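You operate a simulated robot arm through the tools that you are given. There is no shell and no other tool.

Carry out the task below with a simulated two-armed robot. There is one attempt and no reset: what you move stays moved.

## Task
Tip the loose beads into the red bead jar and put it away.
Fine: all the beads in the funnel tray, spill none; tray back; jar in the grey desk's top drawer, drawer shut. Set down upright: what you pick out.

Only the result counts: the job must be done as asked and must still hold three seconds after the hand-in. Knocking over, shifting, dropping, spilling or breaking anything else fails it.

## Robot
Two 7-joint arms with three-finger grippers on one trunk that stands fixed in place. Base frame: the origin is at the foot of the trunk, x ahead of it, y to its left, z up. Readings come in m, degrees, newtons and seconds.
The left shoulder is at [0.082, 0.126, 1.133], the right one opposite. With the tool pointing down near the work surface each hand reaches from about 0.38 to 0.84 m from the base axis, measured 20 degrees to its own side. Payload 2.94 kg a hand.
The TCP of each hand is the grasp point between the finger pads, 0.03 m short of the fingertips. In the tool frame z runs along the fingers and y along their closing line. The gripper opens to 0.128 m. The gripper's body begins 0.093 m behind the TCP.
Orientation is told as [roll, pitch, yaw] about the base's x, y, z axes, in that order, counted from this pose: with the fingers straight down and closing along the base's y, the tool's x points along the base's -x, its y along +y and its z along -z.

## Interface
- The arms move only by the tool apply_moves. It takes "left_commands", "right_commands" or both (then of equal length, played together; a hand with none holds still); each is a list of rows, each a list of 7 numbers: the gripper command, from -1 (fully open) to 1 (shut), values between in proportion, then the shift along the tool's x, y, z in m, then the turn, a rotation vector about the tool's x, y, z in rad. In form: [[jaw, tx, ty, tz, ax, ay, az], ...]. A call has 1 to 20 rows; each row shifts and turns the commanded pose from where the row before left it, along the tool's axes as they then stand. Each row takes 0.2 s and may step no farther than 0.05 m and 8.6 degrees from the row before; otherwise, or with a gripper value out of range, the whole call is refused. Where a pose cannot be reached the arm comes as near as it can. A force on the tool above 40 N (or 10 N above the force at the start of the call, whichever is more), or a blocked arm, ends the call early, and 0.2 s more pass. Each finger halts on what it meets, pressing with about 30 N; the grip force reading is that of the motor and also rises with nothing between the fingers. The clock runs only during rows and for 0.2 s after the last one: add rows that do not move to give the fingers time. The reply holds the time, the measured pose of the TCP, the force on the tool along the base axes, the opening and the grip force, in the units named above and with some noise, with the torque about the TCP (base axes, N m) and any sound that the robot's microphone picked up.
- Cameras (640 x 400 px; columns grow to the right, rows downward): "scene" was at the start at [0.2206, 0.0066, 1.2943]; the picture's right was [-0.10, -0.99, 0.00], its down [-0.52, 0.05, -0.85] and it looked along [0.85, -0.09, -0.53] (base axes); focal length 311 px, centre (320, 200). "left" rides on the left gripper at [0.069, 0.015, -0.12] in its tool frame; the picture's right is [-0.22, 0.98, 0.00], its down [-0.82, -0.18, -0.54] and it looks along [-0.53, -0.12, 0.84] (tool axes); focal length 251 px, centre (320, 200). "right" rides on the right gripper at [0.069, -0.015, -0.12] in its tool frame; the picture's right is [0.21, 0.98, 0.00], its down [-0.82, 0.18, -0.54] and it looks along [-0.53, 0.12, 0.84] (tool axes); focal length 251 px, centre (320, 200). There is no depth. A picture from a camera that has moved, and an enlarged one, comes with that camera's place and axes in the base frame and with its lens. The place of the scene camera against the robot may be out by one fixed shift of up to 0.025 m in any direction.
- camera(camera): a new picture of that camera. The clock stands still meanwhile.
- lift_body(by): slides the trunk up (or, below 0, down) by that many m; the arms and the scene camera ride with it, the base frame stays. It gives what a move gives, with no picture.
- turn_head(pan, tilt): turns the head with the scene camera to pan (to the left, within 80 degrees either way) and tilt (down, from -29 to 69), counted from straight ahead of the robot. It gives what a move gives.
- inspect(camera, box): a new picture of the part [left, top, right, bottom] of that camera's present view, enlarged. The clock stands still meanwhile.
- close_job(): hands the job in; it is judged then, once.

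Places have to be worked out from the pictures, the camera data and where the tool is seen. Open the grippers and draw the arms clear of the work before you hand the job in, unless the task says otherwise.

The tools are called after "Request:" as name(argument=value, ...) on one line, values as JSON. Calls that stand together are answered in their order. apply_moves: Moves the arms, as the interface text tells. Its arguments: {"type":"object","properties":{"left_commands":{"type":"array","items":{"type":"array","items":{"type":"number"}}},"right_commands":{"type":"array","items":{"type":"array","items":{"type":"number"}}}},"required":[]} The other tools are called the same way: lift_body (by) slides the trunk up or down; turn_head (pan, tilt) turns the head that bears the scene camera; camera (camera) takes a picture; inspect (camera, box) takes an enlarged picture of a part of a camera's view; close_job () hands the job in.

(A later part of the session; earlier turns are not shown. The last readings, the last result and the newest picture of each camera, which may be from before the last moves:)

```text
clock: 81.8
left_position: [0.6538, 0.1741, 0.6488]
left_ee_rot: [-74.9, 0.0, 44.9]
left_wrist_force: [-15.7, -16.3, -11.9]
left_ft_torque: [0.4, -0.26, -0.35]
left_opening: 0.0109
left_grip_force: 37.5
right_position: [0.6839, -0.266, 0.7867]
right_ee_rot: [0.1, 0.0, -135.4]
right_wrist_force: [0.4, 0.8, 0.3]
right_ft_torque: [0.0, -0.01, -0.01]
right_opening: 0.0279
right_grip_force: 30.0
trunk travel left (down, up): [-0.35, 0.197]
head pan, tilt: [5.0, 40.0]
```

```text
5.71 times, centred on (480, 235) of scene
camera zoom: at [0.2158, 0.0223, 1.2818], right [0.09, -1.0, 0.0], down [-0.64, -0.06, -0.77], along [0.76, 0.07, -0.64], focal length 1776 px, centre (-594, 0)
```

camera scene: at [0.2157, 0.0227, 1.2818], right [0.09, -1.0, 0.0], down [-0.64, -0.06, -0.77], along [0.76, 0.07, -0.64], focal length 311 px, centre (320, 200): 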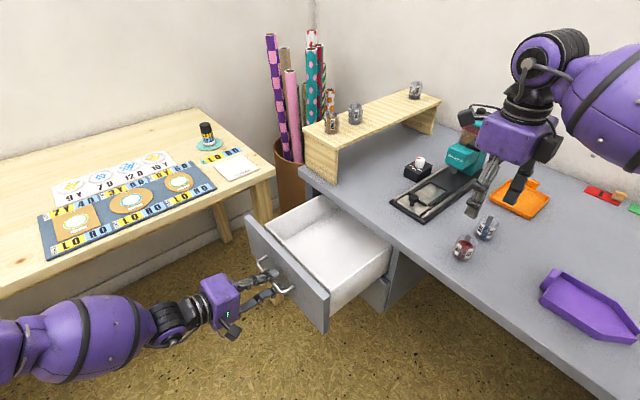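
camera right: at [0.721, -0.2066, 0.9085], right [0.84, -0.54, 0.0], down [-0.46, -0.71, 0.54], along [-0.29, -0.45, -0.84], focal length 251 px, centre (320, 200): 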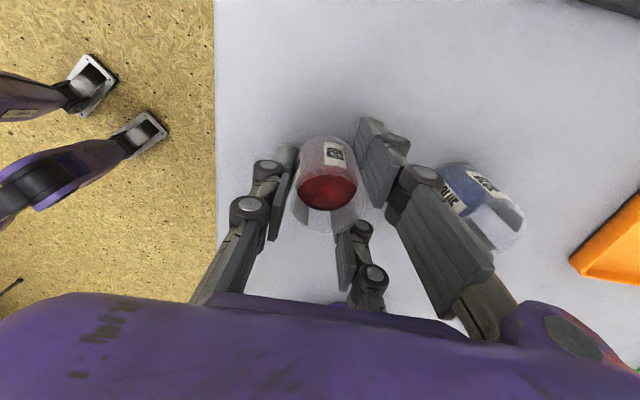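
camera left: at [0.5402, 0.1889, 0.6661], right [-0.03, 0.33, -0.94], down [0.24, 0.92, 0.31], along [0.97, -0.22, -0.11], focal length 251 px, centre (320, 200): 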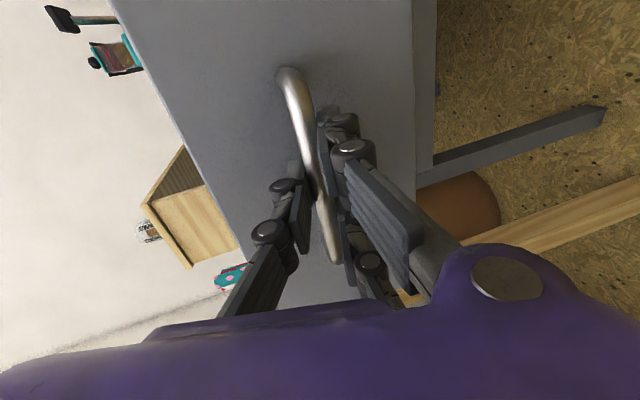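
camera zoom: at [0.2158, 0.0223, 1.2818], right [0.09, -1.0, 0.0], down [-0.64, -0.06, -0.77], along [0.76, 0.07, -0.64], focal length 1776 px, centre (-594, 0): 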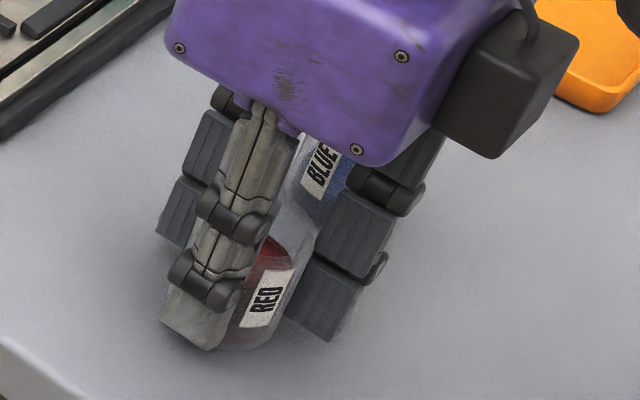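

Grip is firm at 30 N and the jar is upright. I'll lift it a little to test.

Request:
apply_moves(right_commands=[[0.7, 0, 0, -0.004, 0, 0, 0], [0.7, 0, 0, -0.006, 0, 0, 0], [0.7, 0, 0, -0.01, 0, 0, 0], [0.7, 0, 0, 0, 0, 0, 0]])

Request:
inspect(camera="right", box=[220, 100, 440, 300])

```text
clock: 82.8
left_position: [0.6529, 0.1736, 0.6498]
left_ee_rot: [-74.9, -0.1, 45.0]
left_wrist_force: [-15.5, -14.8, -11.6]
left_ft_torque: [0.39, -0.27, -0.3]
left_opening: 0.0108
left_grip_force: 37.5
right_position: [0.6807, -0.2652, 0.8086]
right_ee_rot: [-0.1, 0.0, -135.4]
right_wrist_force: [0.1, 0.4, -0.8]
right_ft_torque: [0.03, -0.04, 0.01]
right_opening: 0.0278
right_grip_force: 29.9
trunk travel left (down, up): [-0.35, 0.197]
head pan, tilt: [5.0, 40.0]
```

```text
2.00 times, centred on (330, 200) of right
camera zoom: at [0.7198, -0.206, 0.9292], right [0.84, -0.54, 0.0], down [-0.46, -0.71, 0.54], along [-0.29, -0.45, -0.84], focal length 503 px, centre (300, 200)
```

zoom: 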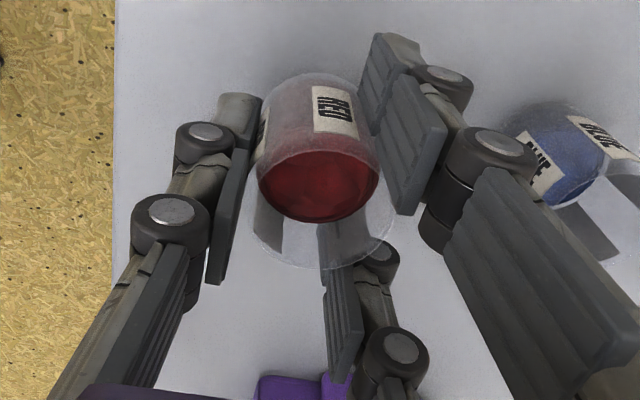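

The jar is held upright and lifts cleanly. I'll raise it well clear and carry it level to above the open drawer.

Request:
apply_moves(right_commands=[[0.7, 0, 0, -0.02, 0, 0, 0], [0.7, 0, 0, -0.03, 0, 0, 0], [0.7, 0, 0, -0.03, 0, 0, 0], [0.7, 0, 0, -0.03, 0, 0, 0], [0.7, 0, 0, -0.03, 0, 0, 0], [0.7, 0.0114, -0.0092, 0, 0, 0, 0], [0.7, 0.0229, -0.0185, 0, 0, 0, 0], [0.7, 0.0229, -0.0185, 0, 0, 0, 0], [0.7, 0.0229, -0.0185, 0, 0, 0, 0], [0.7, 0.0229, -0.0185, 0, 0, 0, 0], [0.7, 0.0229, -0.0185, 0, 0, 0, 0], [0.7, 0.0229, -0.0185, 0, 0, 0, 0], [0.7, 0.0229, -0.0185, 0, 0, 0, 0], [0.7, 0.0229, -0.0185, 0, 0, 0, 0], [0.7, 0.0229, -0.0185, 0, 0, 0, 0], [0.7, 0.0114, -0.0092, 0, 0, 0, 0], [0.7, 0, 0, 0, 0, 0, 0]])

Request:
camera(camera="right")

Request:
camera(camera="scene")

```text
clock: 86.4
left_position: [0.6535, 0.1739, 0.6499]
left_ee_rot: [-74.9, 0.0, 45.0]
left_wrist_force: [-13.6, -13.9, -12.1]
left_ft_torque: [0.33, -0.27, -0.52]
left_opening: 0.0112
left_grip_force: 38.0
right_position: [0.718, 0.0261, 0.9492]
right_ee_rot: [-0.2, 0.1, -135.4]
right_wrist_force: [0.5, 0.5, -0.3]
right_ft_torque: [0.0, 0.01, -0.02]
right_opening: 0.0278
right_grip_force: 29.8
trunk travel left (down, up): [-0.35, 0.197]
head pan, tilt: [5.0, 40.0]
```

```text
taken
camera right: at [0.7563, 0.0852, 1.0697], right [0.84, -0.54, 0.0], down [-0.46, -0.71, 0.54], along [-0.3, -0.45, -0.84], focal length 251 px, centre (320, 200)
```

right: 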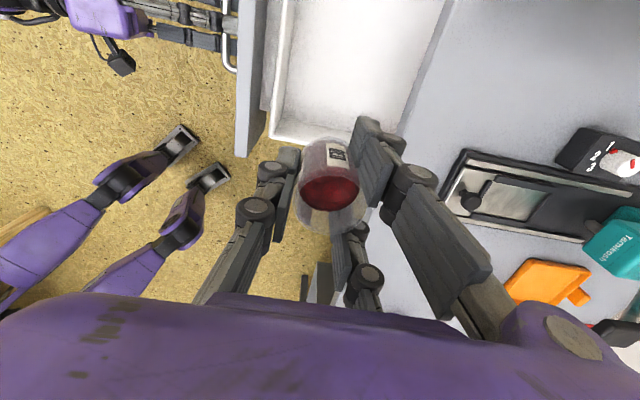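

```text
taken
camera scene: at [0.2161, 0.0225, 1.2817], right [0.09, -1.0, 0.0], down [-0.64, -0.06, -0.77], along [0.76, 0.07, -0.64], focal length 311 px, centre (320, 200)
```

scene: 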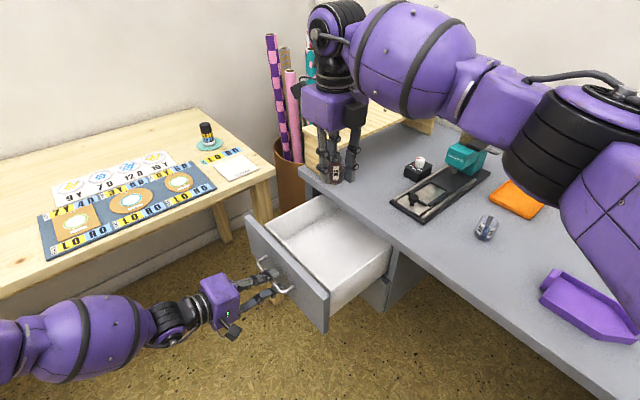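

I'm above the drawer. I'll zoom in to measure its inner walls and floor before lowering.

Request:
inspect(camera="right", box=[220, 0, 480, 180])

Request:
inspect(camera="scene", box=[230, 150, 410, 340])

```text
2.22 times, centred on (350, 90) of right
camera zoom: at [0.7563, 0.0852, 1.0697], right [0.84, -0.54, 0.0], down [-0.46, -0.71, 0.54], along [-0.3, -0.45, -0.84], focal length 559 px, centre (253, 444)
```

zoom: 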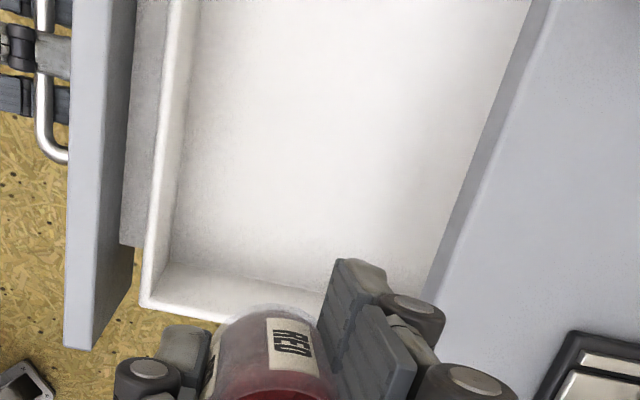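

```text
2.11 times, centred on (320, 245) of scene
camera zoom: at [0.2161, 0.0225, 1.2817], right [0.09, -1.0, 0.0], down [-0.64, -0.06, -0.77], along [0.76, 0.07, -0.64], focal length 654 px, centre (320, 105)
```

zoom: 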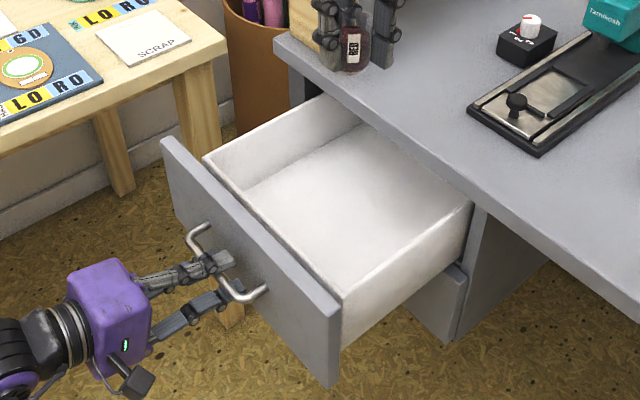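

The box floor looks to be around z ≈ 0.60 and I'm inside its walls. I'll shift 12 mm toward the desk for thumb room, then lower into the drawer, stopping a few cm above the floor.

Request:
apply_moves(right_commands=[[0.7, 0, 0.012, 0, 0, 0, 0], [0.7, 0, 0, 0.02, 0, 0, 0], [0.7, 0, 0, 0.03, 0, 0, 0], [0.7, 0, 0, 0.03, 0, 0, 0], [0.7, 0, 0, 0.03, 0, 0, 0], [0.7, 0, 0, 0.03, 0, 0, 0], [0.7, 0, 0, 0.03, 0, 0, 0], [0.7, 0, 0, 0.02, 0, 0, 0], [0.7, 0, 0, 0, 0, 0, 0]])

Request:
camera(camera="right")

Request:
inspect(camera="scene", box=[230, 130, 430, 340])

```text
clock: 88.4
left_position: [0.6527, 0.1744, 0.6497]
left_ee_rot: [-74.9, 0.0, 45.1]
left_wrist_force: [-13.4, -13.0, -11.9]
left_ft_torque: [0.39, -0.31, -0.31]
left_opening: 0.0108
left_grip_force: 38.2
right_position: [0.7252, 0.0184, 0.7565]
right_ee_rot: [0.0, 0.1, -135.4]
right_wrist_force: [0.6, -0.5, 0.3]
right_ft_torque: [0.02, -0.01, -0.03]
right_opening: 0.0274
right_grip_force: 30.1
trunk travel left (down, up): [-0.35, 0.197]
head pan, tilt: [5.0, 40.0]
```

```text
taken
camera right: at [0.764, 0.0772, 0.8774], right [0.84, -0.54, 0.0], down [-0.46, -0.71, 0.54], along [-0.29, -0.45, -0.84], focal length 251 px, centre (320, 200)
```

right: 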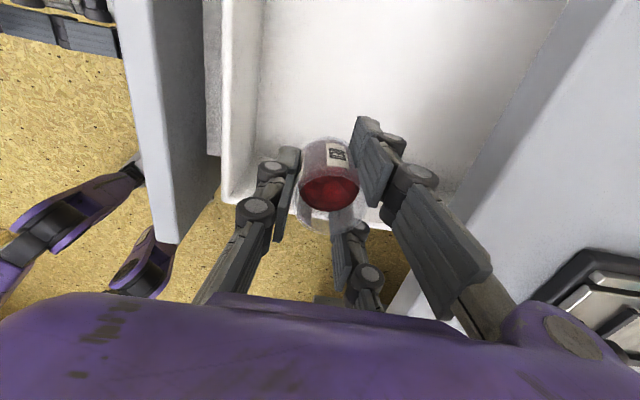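

```text
1.90 times, centred on (330, 235) of scene
camera zoom: at [0.2161, 0.0225, 1.2818], right [0.09, -1.0, 0.0], down [-0.64, -0.06, -0.77], along [0.76, 0.07, -0.64], focal length 592 px, centre (301, 133)
```

zoom: 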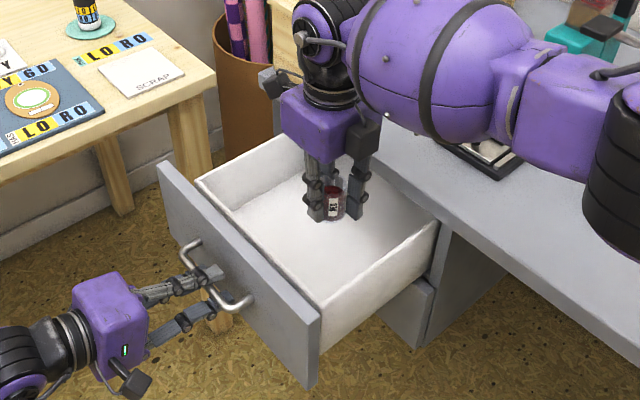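

The near-side finger would be only about 2 cm from the drawer's right wall, so I'll shift 3 cm further in and then lower to just above the floor.

Request:
apply_moves(right_commands=[[0.7, 0.015, 0, 0, 0, 0, 0], [0.7, 0.015, 0, 0, 0, 0, 0], [0.7, 0, 0, 0.02, 0, 0, 0], [0.7, 0, 0, 0.025, 0, 0, 0], [0.7, 0, 0, 0.025, 0, 0, 0], [0.7, 0, 0, 0.015, 0, 0, 0], [0.7, 0, 0, 0, 0, 0, 0]])

Request:
camera(camera="right")

Request:
inspect(camera="scene", box=[230, 130, 430, 340])

```text
clock: 90.0
left_position: [0.6545, 0.1735, 0.6501]
left_ee_rot: [-74.8, 0.0, 45.1]
left_wrist_force: [-11.4, -13.8, -12.6]
left_ft_torque: [0.47, -0.3, -0.28]
left_opening: 0.0108
left_grip_force: 37.7
right_position: [0.7338, 0.0352, 0.6706]
right_ee_rot: [-0.1, -0.1, -135.3]
right_wrist_force: [-0.3, 0.6, -1.1]
right_ft_torque: [0.01, 0.06, 0.03]
right_opening: 0.0274
right_grip_force: 30.0
right hand out of reach, approached as far as the arm can: row 5
trunk travel left (down, up): [-0.35, 0.197]
head pan, tilt: [5.0, 40.0]
```

```text
taken
camera right: at [0.7732, 0.0947, 0.7925], right [0.84, -0.55, 0.0], down [-0.46, -0.71, 0.54], along [-0.3, -0.45, -0.84], focal length 251 px, centre (320, 200)
```

right: 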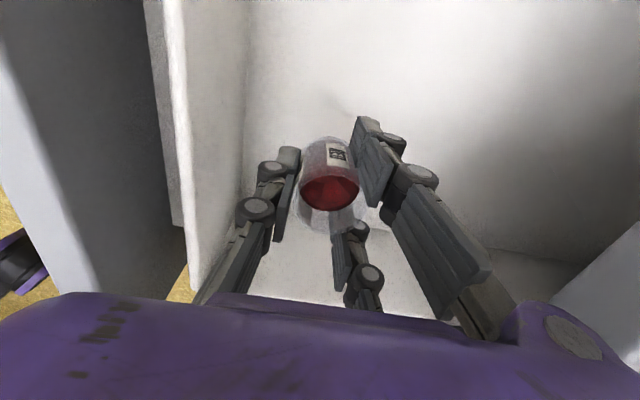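

```text
1.90 times, centred on (330, 235) of scene
camera zoom: at [0.2165, 0.0221, 1.2817], right [0.09, -1.0, 0.0], down [-0.64, -0.06, -0.77], along [0.76, 0.07, -0.64], focal length 592 px, centre (301, 133)
```

zoom: 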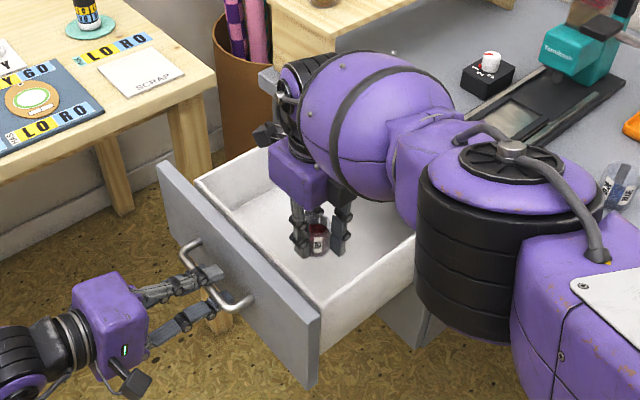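

The arm's elbow has swung low near the desk, so I'll check the full view for clearance before doing anything else.

Request:
camera(camera="scene")

Request:
inspect(camera="scene", box=[400, 150, 640, 400])

Request:
camera(camera="left")

```text
taken
camera scene: at [0.2165, 0.0221, 1.2817], right [0.09, -1.0, 0.0], down [-0.64, -0.06, -0.77], along [0.76, 0.07, -0.64], focal length 311 px, centre (320, 200)
```

scene: 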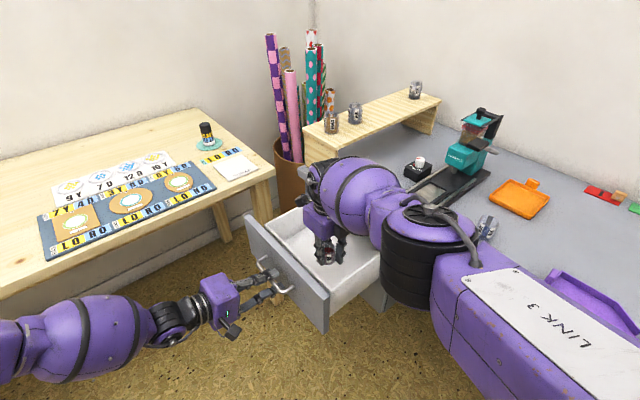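

```text
1.60 times, centred on (520, 275) of scene
camera zoom: at [0.2165, 0.0221, 1.2817], right [0.09, -1.0, 0.0], down [-0.64, -0.06, -0.77], along [0.76, 0.07, -0.64], focal length 497 px, centre (0, 80)
```

zoom: 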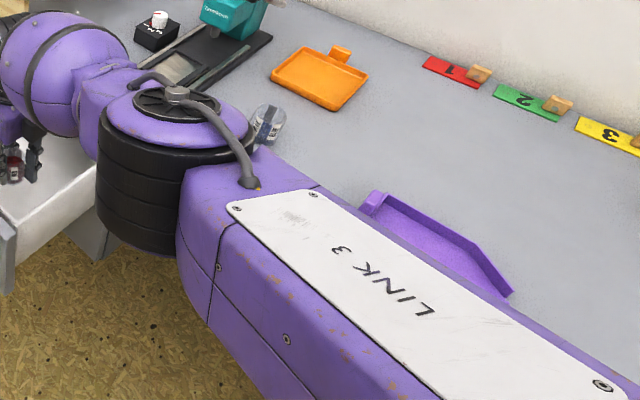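

```text
taken
camera left: at [0.5205, 0.21, 0.6664], right [-0.03, 0.33, -0.94], down [0.24, 0.92, 0.32], along [0.97, -0.22, -0.11], focal length 251 px, centre (320, 200)
```

left: 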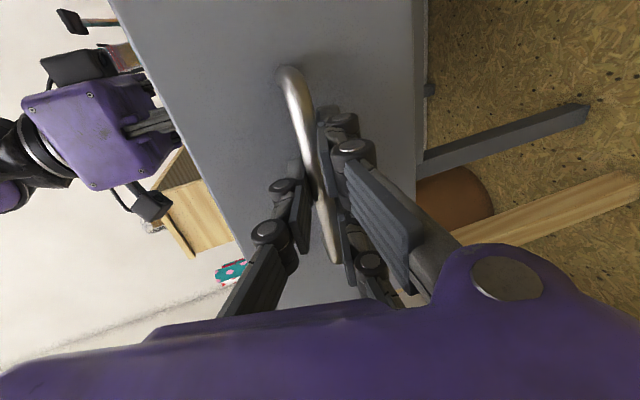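

The elbow is actually out over open floor at about z ≈ 0.92 and nothing is touched; the hand is just near its reach limit. I'll lower in small steps watching position and force.

Request:
apply_moves(right_commands=[[0.7, 0, 0, 0.008, 0, 0, 0], [0.7, 0, 0, 0.008, 0, 0, 0], [0.7, 0, 0, 0, 0, 0, 0]])

Request:
camera(camera="right")

```text
clock: 90.8
left_position: [0.6538, 0.1749, 0.6489]
left_ee_rot: [-74.9, 0.0, 45.1]
left_wrist_force: [-12.3, -12.2, -12.3]
left_ft_torque: [0.41, -0.3, -0.25]
left_opening: 0.0107
left_grip_force: 37.5
right_position: [0.7302, 0.034, 0.6553]
right_ee_rot: [0.0, 0.0, -135.4]
right_wrist_force: [-0.2, 0.1, -0.9]
right_ft_torque: [0.01, -0.01, 0.04]
right_opening: 0.0274
right_grip_force: 29.8
right hand out of reach, approached as far as the arm can: row 2
trunk travel left (down, up): [-0.35, 0.197]
head pan, tilt: [5.0, 40.0]
```

```text
taken
camera right: at [0.7678, 0.0919, 0.7771], right [0.84, -0.54, 0.0], down [-0.46, -0.71, 0.54], along [-0.29, -0.45, -0.84], focal length 251 px, centre (320, 200)
```

right: 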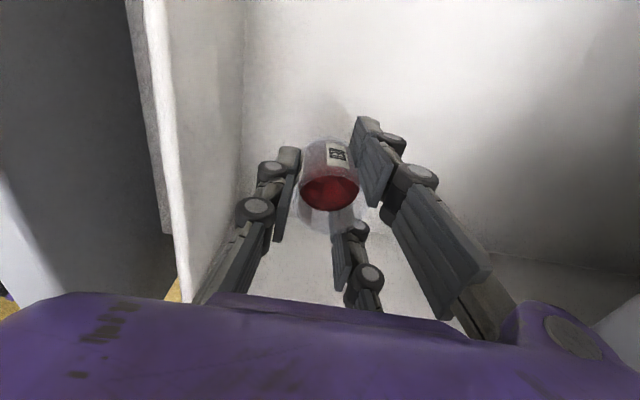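

Still no contact, but at the reach edge it drifts slightly toward me. I'll shift 1 cm toward the drawer's right side to stay in reach, then keep lowering.

Request:
apply_moves(right_commands=[[0.7, -0.012, 0.003, 0, 0, 0, 0], [0.7, 0, 0, 0.007, 0, 0, 0], [0.7, 0, 0, 0.005, 0, 0, 0], [0.7, 0, 0, 0, 0, 0, 0]])

Request:
camera(camera="right")

Request:
inspect(camera="scene", box=[270, 200, 390, 300])

```text
clock: 91.8
left_position: [0.653, 0.1742, 0.6494]
left_ee_rot: [-74.8, 0.0, 45.1]
left_wrist_force: [-10.8, -11.0, -12.7]
left_ft_torque: [0.39, -0.31, -0.28]
left_opening: 0.0108
left_grip_force: 38.2
right_position: [0.722, 0.0221, 0.6452]
right_ee_rot: [0.0, 0.1, -135.4]
right_wrist_force: [0.3, 1.0, -0.9]
right_ft_torque: [0.03, -0.02, 0.01]
right_opening: 0.0276
right_grip_force: 29.6
trunk travel left (down, up): [-0.35, 0.197]
head pan, tilt: [5.0, 40.0]
```

```text
taken
camera right: at [0.7601, 0.0812, 0.7652], right [0.84, -0.54, 0.0], down [-0.46, -0.71, 0.54], along [-0.3, -0.45, -0.84], focal length 251 px, centre (320, 200)
```

right: 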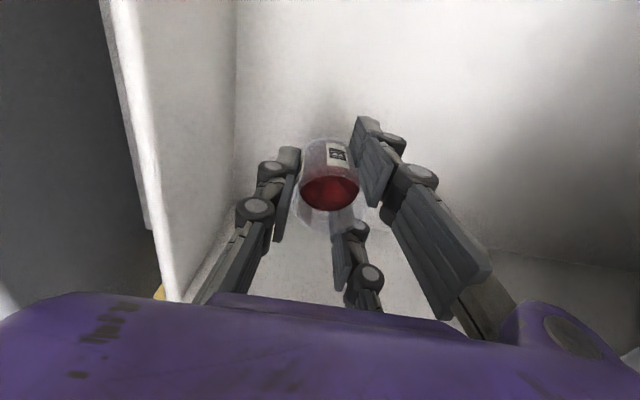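

```text
4.00 times, centred on (330, 250) of scene
camera zoom: at [0.2163, 0.0227, 1.2817], right [0.09, -1.0, 0.0], down [-0.64, -0.06, -0.77], along [0.76, 0.07, -0.64], focal length 1243 px, centre (280, 0)
```

zoom: 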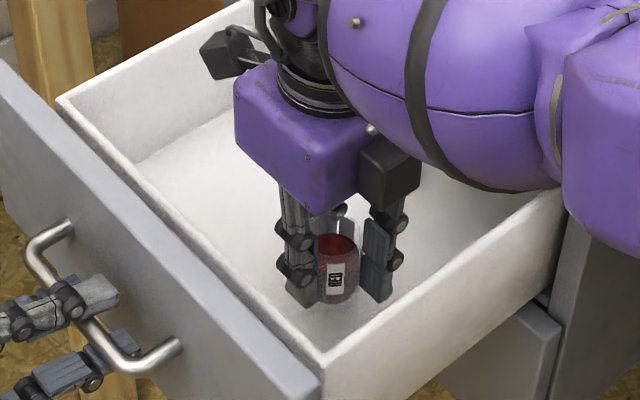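

The jar is a centimetre or so above the floor with no contact yet. I'll keep lowering in 4 mm steps to feel for the floor.

Request:
apply_moves(right_commands=[[0.7, 0, 0, 0.004, 0, 0, 0], [0.7, 0, 0, 0.004, 0, 0, 0], [0.7, 0, 0, 0, 0, 0, 0]])

```text
clock: 92.6
left_position: [0.6532, 0.1744, 0.6493]
left_ee_rot: [-74.9, 0.0, 45.0]
left_wrist_force: [-11.0, -10.4, -12.5]
left_ft_torque: [0.42, -0.35, -0.27]
left_opening: 0.0108
left_grip_force: 37.7
right_position: [0.7224, 0.0221, 0.6368]
right_ee_rot: [0.1, 0.0, -135.4]
right_wrist_force: [0.2, -0.5, -0.2]
right_ft_torque: [-0.04, -0.01, -0.01]
right_opening: 0.028
right_grip_force: 29.8
trunk travel left (down, up): [-0.35, 0.197]
head pan, tilt: [5.0, 40.0]
```

Request:
apply_moves(right_commands=[[0.7, 0, 0, 0.003, 0, 0, 0], [0.7, 0, 0, 0.003, 0, 0, 0], [0.7, 0, 0, 0, 0, 0, 0]])

Request:
inspect(camera="right", box=[220, 80, 440, 260])

Request:
inspect(camera="scene", box=[300, 220, 380, 290])

```text
clock: 93.4
left_position: [0.6536, 0.1744, 0.6496]
left_ee_rot: [-74.9, 0.0, 45.1]
left_wrist_force: [-10.5, -10.6, -12.8]
left_ft_torque: [0.44, -0.33, -0.2]
left_opening: 0.0108
left_grip_force: 38.0
right_position: [0.7219, 0.0221, 0.6293]
right_ee_rot: [0.0, 0.0, -135.4]
right_wrist_force: [-0.5, 0.5, -0.9]
right_ft_torque: [0.0, 0.02, -0.02]
right_opening: 0.0276
right_grip_force: 30.2
trunk travel left (down, up): [-0.35, 0.197]
head pan, tilt: [5.0, 40.0]
```

```text
2.22 times, centred on (330, 170) of right
camera zoom: at [0.7604, 0.0812, 0.7509], right [0.84, -0.55, 0.0], down [-0.46, -0.71, 0.54], along [-0.3, -0.45, -0.84], focal length 559 px, centre (298, 267)
```

zoom: 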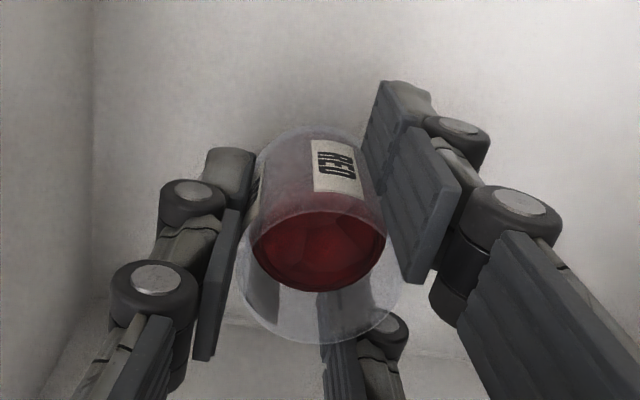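

```text
5.71 times, centred on (340, 255) of scene
camera zoom: at [0.2164, 0.0228, 1.2817], right [0.09, -1.0, 0.0], down [-0.64, -0.06, -0.77], along [0.76, 0.07, -0.64], focal length 1776 px, centre (206, -114)
```

zoom: 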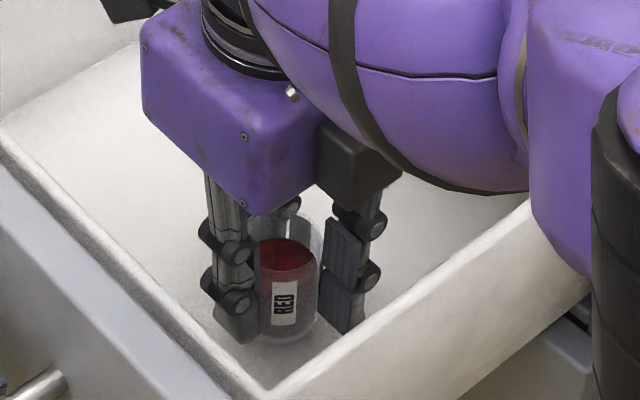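

No floor contact yet at jar bottom ≈ 0.594; readings on both hands remain steady. I'll continue down in 3 mm steps.

Request:
apply_moves(right_commands=[[0.7, 0, 0, 0.003, 0, 0, 0], [0.7, 0, 0, 0.003, 0, 0, 0], [0.7, 0, 0, 0, 0, 0, 0]])

```text
clock: 94.2
left_position: [0.6526, 0.1743, 0.6501]
left_ee_rot: [-74.9, 0.0, 45.1]
left_wrist_force: [-10.7, -9.7, -12.0]
left_ft_torque: [0.47, -0.32, -0.27]
left_opening: 0.0106
left_grip_force: 37.9
right_position: [0.7203, 0.0225, 0.6249]
right_ee_rot: [-0.1, -0.1, -135.4]
right_wrist_force: [-0.7, -0.3, -0.2]
right_ft_torque: [0.02, 0.01, -0.01]
right_opening: 0.0276
right_grip_force: 29.8
trunk travel left (down, up): [-0.35, 0.197]
head pan, tilt: [5.0, 40.0]
```

Request:
apply_moves(right_commands=[[0.7, 0, 0, 0.003, 0, 0, 0], [0.7, 0, 0, 0.003, 0, 0, 0], [0.7, 0, 0, 0, 0, 0, 0]])

Request:
inspect(camera="right", box=[220, 80, 440, 260])

Request:
camera(camera="scene")

```text
clock: 95.0
left_position: [0.6549, 0.1739, 0.6496]
left_ee_rot: [-74.9, -0.1, 45.2]
left_wrist_force: [-9.8, -8.8, -12.5]
left_ft_torque: [0.37, -0.32, -0.33]
left_opening: 0.0108
left_grip_force: 37.9
right_position: [0.7175, 0.0197, 0.6186]
right_ee_rot: [0.0, 0.0, -135.4]
right_wrist_force: [-0.5, 0.9, -0.6]
right_ft_torque: [0.0, 0.0, -0.02]
right_opening: 0.0277
right_grip_force: 29.8
right hand out of reach, approached as far as the arm can: row 2
trunk travel left (down, up): [-0.35, 0.197]
head pan, tilt: [5.0, 40.0]
```

```text
2.22 times, centred on (330, 170) of right
camera zoom: at [0.7562, 0.0795, 0.7388], right [0.84, -0.54, 0.0], down [-0.46, -0.71, 0.54], along [-0.3, -0.45, -0.84], focal length 559 px, centre (298, 267)
```

zoom: 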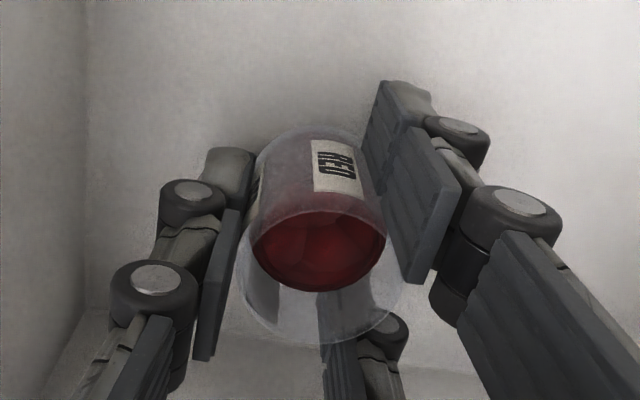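

```text
taken
camera scene: at [0.2163, 0.0229, 1.2817], right [0.09, -1.0, 0.0], down [-0.64, -0.06, -0.77], along [0.76, 0.07, -0.64], focal length 311 px, centre (320, 200)
```

scene: 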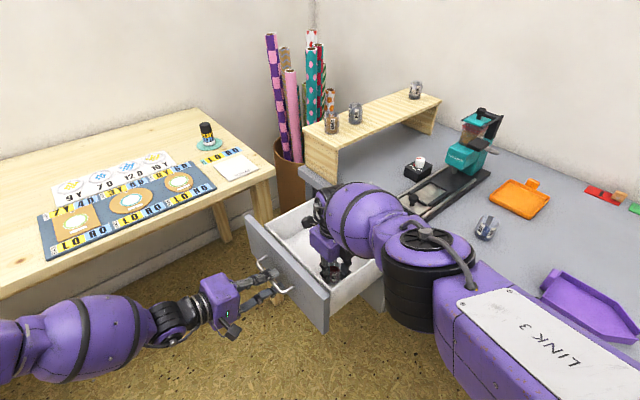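

From two camera heights the drawer floor computes to about z ≈ 0.57, so roughly 1.4 cm remain. I'll shift 8 mm back into reach and continue down gently.

Request:
apply_moves(right_commands=[[0.7, -0.008, 0.003, 0, 0, 0, 0], [0.7, 0, 0, 0.004, 0, 0, 0], [0.7, 0, 0, 0.003, 0, 0, 0], [0.7, 0, 0, 0, 0, 0, 0]])

```text
clock: 96.0
left_position: [0.6528, 0.1751, 0.6495]
left_ee_rot: [-74.9, -0.1, 45.1]
left_wrist_force: [-0.5, -10.4, -21.4]
left_ft_torque: [0.31, -0.16, -0.69]
left_opening: 0.0107
left_grip_force: 37.5
right_position: [0.7145, 0.0136, 0.6134]
right_ee_rot: [0.0, 0.1, -135.3]
right_wrist_force: [-5.7, 2.0, 21.9]
right_ft_torque: [-0.09, 0.15, -0.05]
right_opening: 0.0275
right_grip_force: 30.2
trunk travel left (down, up): [-0.35, 0.197]
head pan, tilt: [5.0, 40.0]
```

Contact with the floor: +22 N. I'll ease up 2–3 mm and check.

Request:
apply_moves(right_commands=[[0.7, 0, 0, -0.002, 0, 0, 0], [0.7, 0, 0, 0, 0, 0, 0]])

Request:
inspect(camera="right", box=[220, 80, 440, 260])

Request:
inspect(camera="scene", box=[290, 210, 400, 310])

```text
clock: 96.6
left_position: [0.6537, 0.1749, 0.6496]
left_ee_rot: [-74.9, -0.1, 45.1]
left_wrist_force: [-8.7, -7.9, -15.6]
left_ft_torque: [0.55, -0.44, 0.28]
left_opening: 0.0107
left_grip_force: 38.0
right_position: [0.714, 0.0135, 0.6139]
right_ee_rot: [0.1, 0.0, -135.3]
right_wrist_force: [2.1, 1.9, 8.2]
right_ft_torque: [0.11, -0.16, 0.02]
right_opening: 0.0277
right_grip_force: 30.0
trunk travel left (down, up): [-0.35, 0.197]
head pan, tilt: [5.0, 40.0]
```

```text
2.22 times, centred on (330, 170) of right
camera zoom: at [0.7525, 0.0722, 0.7346], right [0.84, -0.54, 0.0], down [-0.46, -0.71, 0.54], along [-0.29, -0.45, -0.84], focal length 559 px, centre (298, 267)
```

zoom: 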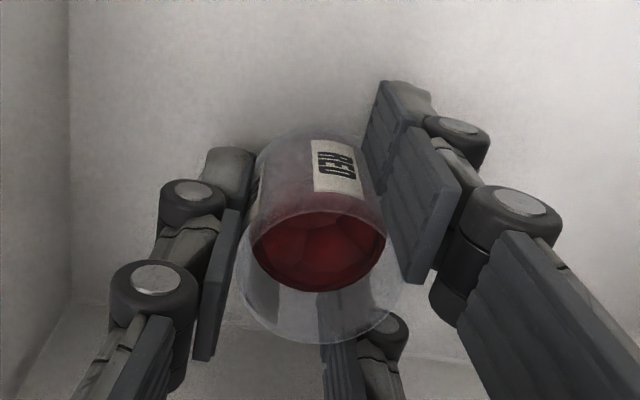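

```text
4.00 times, centred on (345, 260) of scene
camera zoom: at [0.216, 0.0232, 1.2817], right [0.09, -1.0, 0.0], down [-0.64, -0.06, -0.77], along [0.76, 0.07, -0.64], focal length 1243 px, centre (220, -40)
```

zoom: 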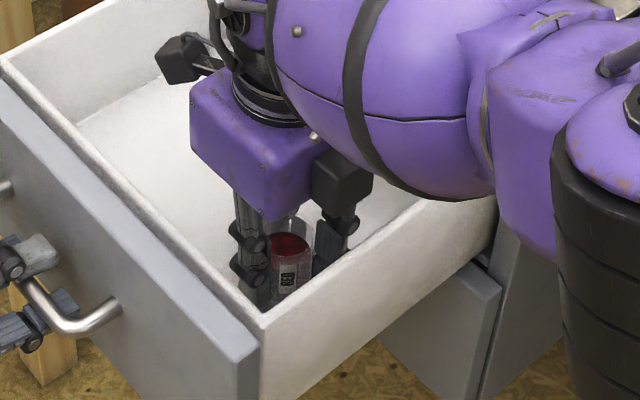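

The small torque means the load is through the jar itself, so it is standing on the floor. I'll ease 1 mm more and open slowly, just enough to clear the jar.

Request:
apply_moves(right_commands=[[0.7, 0, 0, -0.001, 0, 0, 0], [0.6, 0, 0, 0, 0, 0, 0], [0.5, 0, 0, 0, 0, 0, 0], [0.4, 0, 0, 0, 0, 0, 0], [0.3, 0, 0, 0, 0, 0, 0], [0.2, 0, 0, 0, 0, 0, 0], [0.2, 0, 0, 0, 0, 0, 0]])

Request:
inspect(camera="right", box=[220, 80, 440, 260])

Request:
inspect(camera="scene", box=[290, 210, 400, 310])

```text
clock: 98.2
left_position: [0.654, 0.1748, 0.6489]
left_ee_rot: [-75.0, 0.0, 45.1]
left_wrist_force: [-8.3, -8.2, -13.1]
left_ft_torque: [0.42, -0.32, -0.41]
left_opening: 0.0107
left_grip_force: 37.5
right_position: [0.7141, 0.0143, 0.6157]
right_ee_rot: [0.0, 0.1, -135.4]
right_wrist_force: [0.7, 0.3, 0.5]
right_ft_torque: [-0.01, -0.01, 0.0]
right_opening: 0.0511
right_grip_force: 0.1
trunk travel left (down, up): [-0.35, 0.197]
head pan, tilt: [5.0, 40.0]
```

```text
2.22 times, centred on (330, 170) of right
camera zoom: at [0.7525, 0.072, 0.7354], right [0.84, -0.54, 0.0], down [-0.46, -0.71, 0.54], along [-0.3, -0.45, -0.84], focal length 559 px, centre (298, 267)
```

zoom: 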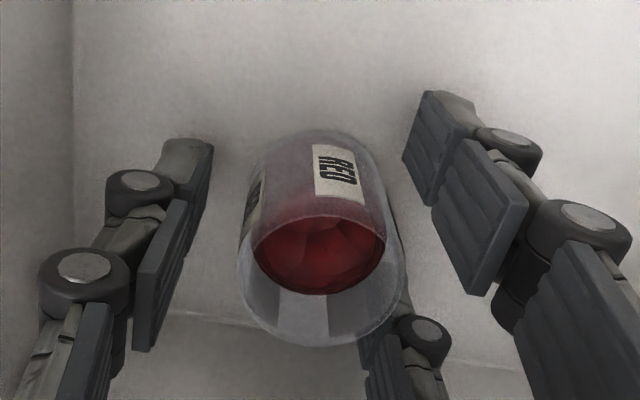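

```text
4.00 times, centred on (345, 260) of scene
camera zoom: at [0.2166, 0.023, 1.2817], right [0.09, -1.0, 0.0], down [-0.64, -0.06, -0.77], along [0.76, 0.07, -0.64], focal length 1243 px, centre (220, -40)
```

zoom: 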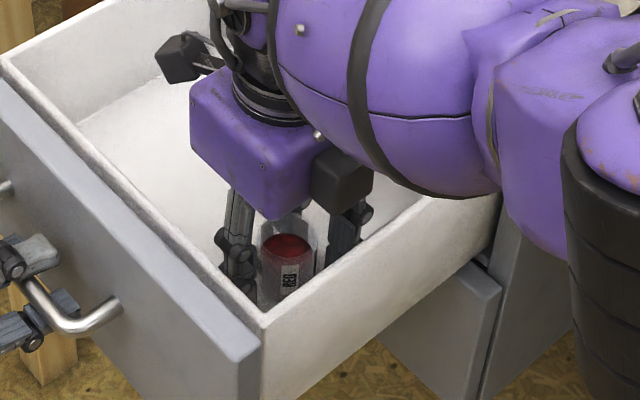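

The jar stands upright and free. I'll withdraw the right hand straight up, slowly at first.

Request:
apply_moves(right_commands=[[0.15, 0, 0, -0.005, 0, 0, 0], [0.15, 0, 0, -0.01, 0, 0, 0], [0.15, 0, 0, -0.015, 0, 0, 0], [0.15, 0, 0, -0.02, 0, 0, 0], [0.15, 0, 0, -0.03, 0, 0, 0], [0.15, 0, 0, -0.03, 0, 0, 0], [0.15, 0, 0, -0.03, 0, 0, 0], [0.15, 0, 0, -0.03, 0, 0, 0], [0.15, 0, 0, -0.03, 0, 0, 0], [0.15, 0, 0, -0.03, 0, 0, 0], [0.15, 0, 0, -0.03, 0, 0, 0], [0.15, 0, 0, 0, 0, 0, 0]])

Request:
camera(camera="right")

Request:
camera(camera="scene")

```text
clock: 100.8
left_position: [0.6536, 0.1752, 0.6495]
left_ee_rot: [-74.8, 0.0, 45.1]
left_wrist_force: [-7.4, -7.9, -12.3]
left_ft_torque: [0.49, -0.39, -0.02]
left_opening: 0.0108
left_grip_force: 38.5
right_position: [0.7155, 0.0133, 0.8756]
right_ee_rot: [-0.1, 0.0, -135.3]
right_wrist_force: [0.4, 0.6, 0.0]
right_ft_torque: [0.02, 0.02, 0.0]
right_opening: 0.0543
right_grip_force: 0.0
trunk travel left (down, up): [-0.35, 0.197]
head pan, tilt: [5.0, 40.0]
```

```text
taken
camera right: at [0.7531, 0.0723, 0.9958], right [0.84, -0.55, 0.0], down [-0.46, -0.71, 0.54], along [-0.3, -0.45, -0.84], focal length 251 px, centre (320, 200)
```

right: 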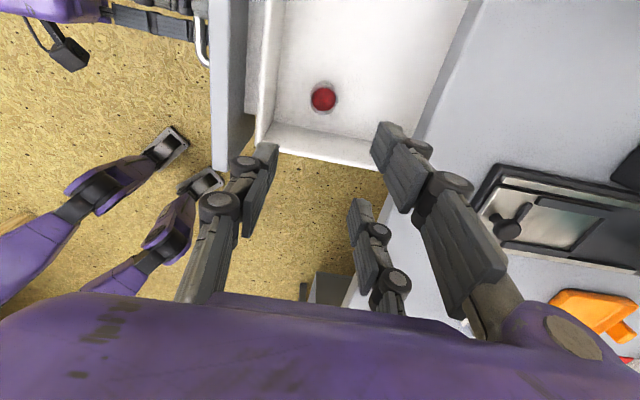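

```text
taken
camera scene: at [0.2164, 0.0229, 1.2817], right [0.09, -1.0, 0.0], down [-0.64, -0.06, -0.77], along [0.76, 0.07, -0.64], focal length 311 px, centre (320, 200)
```

scene: 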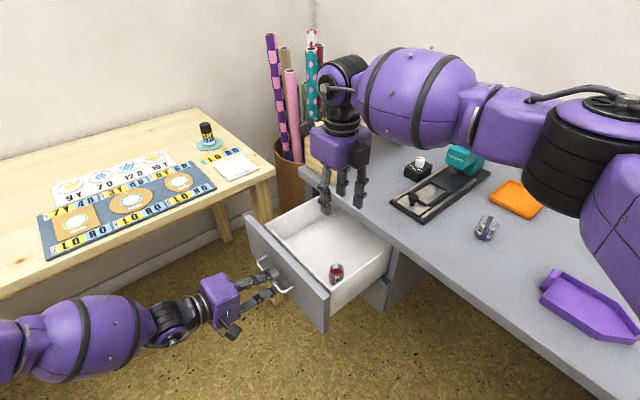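

The jar stands upright in the drawer. I'll take the right arm up and away from the drawer and desk edge.

Request:
apply_moves(right_commands=[[0, 0, 0, -0.04, 0, 0, 0], [0, 0, 0, -0.04, 0, 0, 0], [0, 0, 0, -0.04, 0, 0, 0], [0, -0.037, 0.018, 0, 0, 0, 0], [0, -0.037, 0.018, 0, 0, 0, 0], [0, -0.037, 0.018, 0, 0, 0, 0], [0, -0.037, 0.018, 0, 0, 0, 0], [0, -0.037, 0.018, 0, 0, 0, 0], [0, -0.037, 0.018, 0, 0, 0, 0], [0, -0.037, 0.018, 0, 0, 0, 0], [0, -0.037, 0.018, 0, 0, 0, 0], [0, -0.037, 0.018, 0, 0, 0, 0], [0, -0.037, 0.018, 0, 0, 0, 0], [0, -0.037, 0.018, 0, 0, 0, 0], [0, -0.037, 0.018, 0, 0, 0, 0], [0, 0, 0, 0, 0, 0, 0]])

Request:
camera(camera="scene")

```text
clock: 104.2
left_position: [0.6533, 0.176, 0.6494]
left_ee_rot: [-74.9, 0.0, 45.2]
left_wrist_force: [-5.8, -4.9, -11.2]
left_ft_torque: [0.41, -0.36, -0.23]
left_opening: 0.011
left_grip_force: 37.7
right_position: [0.549, -0.4527, 0.9947]
right_ee_rot: [0.0, -0.1, -135.5]
right_wrist_force: [-1.2, -0.3, -0.7]
right_ft_torque: [0.03, 0.03, 0.0]
right_opening: 0.0641
right_grip_force: 0.0
trunk travel left (down, up): [-0.35, 0.197]
head pan, tilt: [5.0, 40.0]
```

```text
taken
camera scene: at [0.2164, 0.0231, 1.2817], right [0.09, -1.0, 0.0], down [-0.64, -0.06, -0.77], along [0.76, 0.07, -0.64], focal length 311 px, centre (320, 200)
```

scene: 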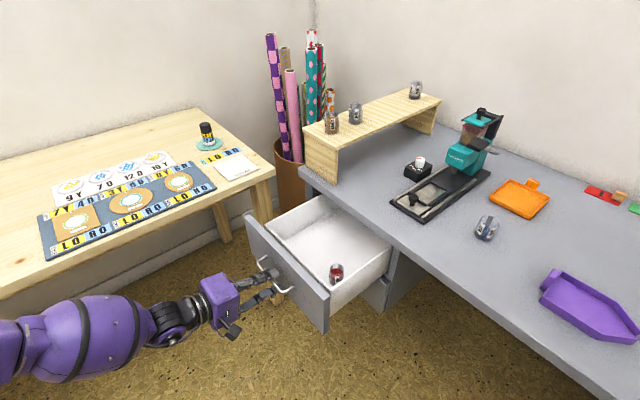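

Right arm is clear. I'll push the drawer in slowly with the left hand so the jar stays steady, in two stages.

Request:
apply_moves(left_commands=[[0.9, 0, -0.001, 0.0039, 0, 0, 0], [0.9, 0, -0.0021, 0.0077, 0, 0, 0], [0.9, 0, -0.0031, 0.0116, 0, 0, 0], [0.9, 0, -0.0031, 0.0116, 0, 0, 0], [0.9, 0, -0.0031, 0.0116, 0, 0, 0], [0.9, 0, -0.0031, 0.0116, 0, 0, 0], [0.9, 0, -0.0031, 0.0116, 0, 0, 0], [0.9, 0, -0.0031, 0.0116, 0, 0, 0], [0.9, 0, -0.0031, 0.0116, 0, 0, 0], [0.9, 0, -0.0031, 0.0116, 0, 0, 0], [0.9, 0, -0.0021, 0.0077, 0, 0, 0], [0.9, 0, -0.001, 0.0039, 0, 0, 0], [0.9, 0, 0, 0, 0, 0, 0]])

Request:
camera(camera="scene")

```text
clock: 107.0
left_position: [0.7376, 0.09, 0.6492]
left_ee_rot: [-74.8, 0.1, 45.2]
left_wrist_force: [-5.7, -6.1, -11.3]
left_ft_torque: [0.55, -0.41, 0.09]
left_opening: 0.0107
left_grip_force: 38.3
right_position: [0.5497, -0.4512, 0.9947]
right_ee_rot: [0.1, 0.0, -135.4]
right_wrist_force: [0.6, 0.6, -0.5]
right_ft_torque: [0.01, -0.02, -0.02]
right_opening: 0.0644
right_grip_force: 0.0
trunk travel left (down, up): [-0.35, 0.197]
head pan, tilt: [5.0, 40.0]
```

```text
taken
camera scene: at [0.2167, 0.023, 1.2816], right [0.09, -1.0, 0.0], down [-0.64, -0.06, -0.77], along [0.76, 0.07, -0.64], focal length 311 px, centre (320, 200)
```

scene: 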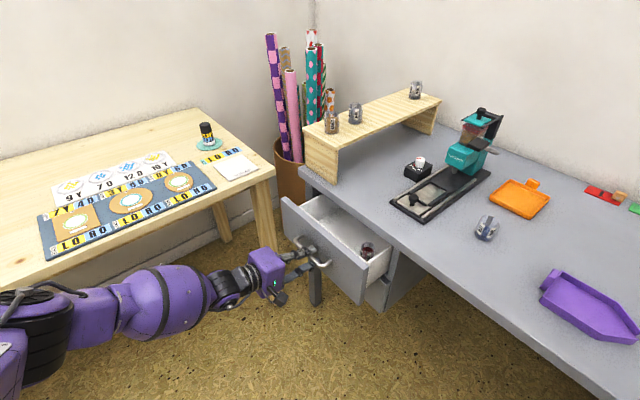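

The jar is riding steadily. I'll push the remaining 11 cm the same way, slowing at the end.

Request:
apply_moves(left_commands=[[0.9, 0, -0.001, 0.0039, 0, 0, 0], [0.9, 0, -0.0021, 0.0077, 0, 0, 0], [0.9, 0, -0.0031, 0.0116, 0, 0, 0], [0.9, 0, -0.0031, 0.0116, 0, 0, 0], [0.9, 0, -0.0031, 0.0116, 0, 0, 0], [0.9, 0, -0.0031, 0.0116, 0, 0, 0], [0.9, 0, -0.0031, 0.0116, 0, 0, 0], [0.9, 0, -0.0031, 0.0116, 0, 0, 0], [0.9, 0, -0.0021, 0.0077, 0, 0, 0], [0.9, 0, -0.0016, 0.0058, 0, 0, 0], [0.9, 0, -0.001, 0.0039, 0, 0, 0], [0.9, 0, -0.0005, 0.002, 0, 0, 0], [0.9, 0, 0, 0, 0, 0, 0]])

Request:
inspect(camera="scene", box=[250, 150, 450, 320])

Request:
camera(camera="left")

```text
clock: 109.8
left_position: [0.8117, 0.0161, 0.6497]
left_ee_rot: [-74.9, 0.0, 45.1]
left_wrist_force: [-8.2, -7.4, -9.0]
left_ft_torque: [0.38, -0.3, -0.5]
left_opening: 0.011
left_grip_force: 38.4
right_position: [0.5495, -0.4505, 0.994]
right_ee_rot: [0.0, 0.0, -135.4]
right_wrist_force: [0.5, 0.4, -0.4]
right_ft_torque: [-0.02, 0.04, 0.0]
right_opening: 0.0641
right_grip_force: 0.0
trunk travel left (down, up): [-0.35, 0.197]
head pan, tilt: [5.0, 40.0]
```

```text
2.35 times, centred on (350, 235) of scene
camera zoom: at [0.2163, 0.0227, 1.2817], right [0.09, -1.0, 0.0], down [-0.64, -0.06, -0.77], along [0.76, 0.07, -0.64], focal length 731 px, centre (249, 118)
```

zoom: 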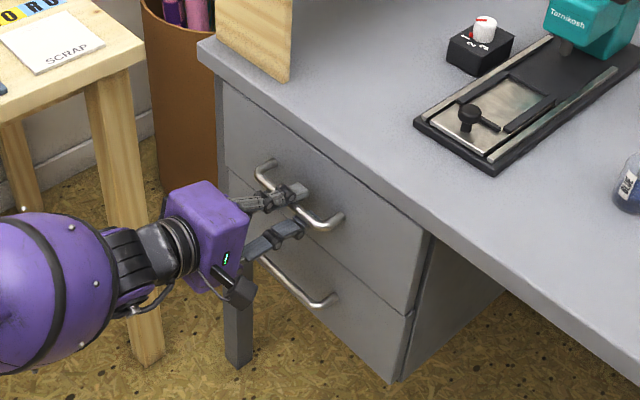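

```text
taken
camera left: at [0.6788, 0.0528, 0.6663], right [-0.03, 0.33, -0.94], down [0.24, 0.92, 0.31], along [0.97, -0.22, -0.11], focal length 251 px, centre (320, 200)
```

left: 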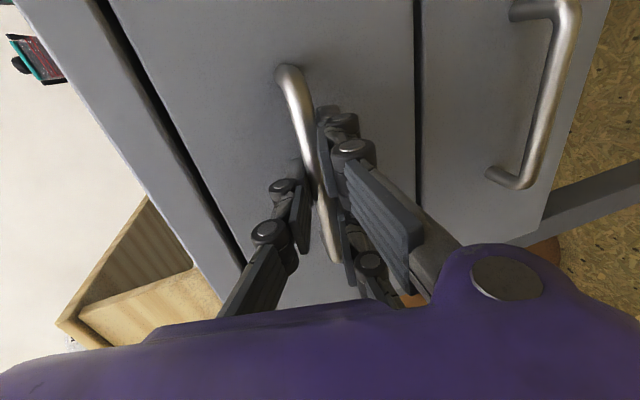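

About 5 mm remain compared with the starting grip position. I'll push in 2 mm steps until it seats.

Request:
apply_moves(left_commands=[[0.9, 0, -0.0005, 0.002, 0, 0, 0], [0.9, 0, -0.0005, 0.002, 0, 0, 0], [0.9, 0, -0.0005, 0.002, 0, 0, 0], [0.9, 0, 0, 0, 0, 0, 0]])

```text
clock: 110.8
left_position: [0.8178, 0.0121, 0.6497]
left_ee_rot: [-74.9, 0.1, 45.0]
left_wrist_force: [-11.2, -5.3, -10.2]
left_ft_torque: [0.44, -0.32, 0.08]
left_opening: 0.0108
left_grip_force: 38.4
right_position: [0.5497, -0.4512, 0.9944]
right_ee_rot: [0.0, 0.1, -135.3]
right_wrist_force: [0.2, 0.3, -1.2]
right_ft_torque: [-0.03, -0.02, -0.04]
right_opening: 0.0642
right_grip_force: 0.0
trunk travel left (down, up): [-0.35, 0.197]
head pan, tilt: [5.0, 40.0]
```

Request:
apply_moves(left_commands=[[0.9, 0, -0.0005, 0.002, 0, 0, 0], [0.9, 0, -0.0003, 0.001, 0, 0, 0], [0.9, 0, 0, 0, 0, 0, 0]])

Request:
camera(camera="left")

```text
clock: 111.6
left_position: [0.8173, 0.0129, 0.6494]
left_ee_rot: [-74.9, 0.1, 45.1]
left_wrist_force: [-28.9, 10.8, -6.0]
left_ft_torque: [0.39, -0.25, -0.58]
left_opening: 0.0108
left_grip_force: 38.4
right_position: [0.5482, -0.4505, 0.9962]
right_ee_rot: [0.1, 0.0, -135.4]
right_wrist_force: [0.0, -0.7, -0.6]
right_ft_torque: [-0.03, -0.04, 0.01]
right_opening: 0.0639
right_grip_force: 0.0
trunk travel left (down, up): [-0.35, 0.197]
head pan, tilt: [5.0, 40.0]
```

```text
taken
camera left: at [0.6839, 0.0481, 0.6662], right [-0.03, 0.33, -0.94], down [0.24, 0.92, 0.32], along [0.97, -0.22, -0.11], focal length 251 px, centre (320, 200)
```

left: 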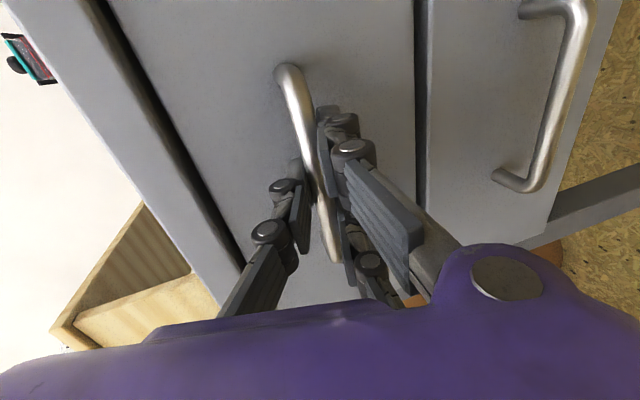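

The drawer is against its stop (28 N of push). I'll open the jaws and back straight out along the approach line.

Request:
apply_moves(left_commands=[[0.6, 0, 0, 0, 0, 0, 0], [0.3, 0, 0, 0, 0, 0, 0], [0, 0, 0, 0, 0, 0, 0], [-0.1, 0, 0, 0, 0, 0, 0], [-0.1, 0, 0, -0.01, 0, 0, 0], [-0.1, 0, 0, -0.02, 0, 0, 0], [-0.1, 0, 0, -0.03, 0, 0, 0], [-0.1, 0, 0, -0.04, 0, 0, 0], [-0.1, 0, 0, -0.04, 0, 0, 0], [-0.1, 0, 0, -0.04, 0, 0, 0], [-0.1, 0, 0, 0, 0, 0, 0]])

Request:
camera(camera="left")

Request:
camera(camera="scene")

```text
clock: 114.0
left_position: [0.6946, 0.1349, 0.6976]
left_ee_rot: [-75.1, 0.1, 45.1]
left_wrist_force: [0.9, -0.4, 0.0]
left_ft_torque: [0.03, 0.0, 0.02]
left_opening: 0.0705
left_grip_force: 0.1
right_position: [0.5512, -0.4511, 0.9945]
right_ee_rot: [0.0, 0.0, -135.4]
right_wrist_force: [-0.1, 0.5, -0.1]
right_ft_torque: [0.06, 0.01, -0.01]
right_opening: 0.0642
right_grip_force: 0.1
trunk travel left (down, up): [-0.35, 0.197]
head pan, tilt: [5.0, 40.0]
```

```text
taken
camera left: at [0.562, 0.171, 0.7135], right [-0.03, 0.33, -0.94], down [0.24, 0.92, 0.31], along [0.97, -0.22, -0.11], focal length 251 px, centre (320, 200)
```

left: 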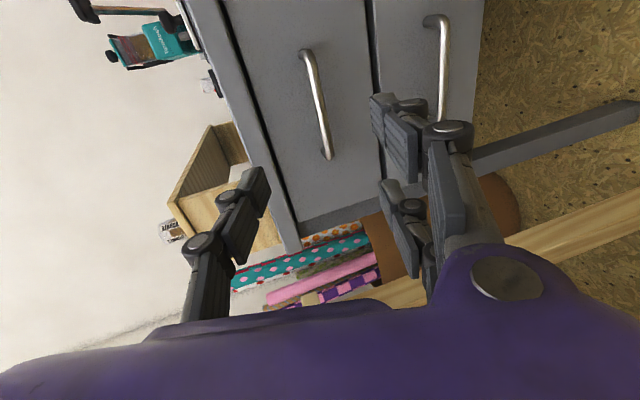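

```text
taken
camera scene: at [0.2166, 0.0231, 1.2817], right [0.09, -1.0, 0.0], down [-0.64, -0.06, -0.77], along [0.76, 0.07, -0.64], focal length 311 px, centre (320, 200)
```

scene: 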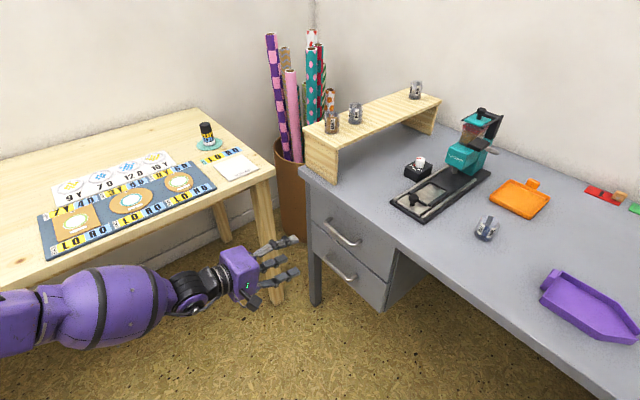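

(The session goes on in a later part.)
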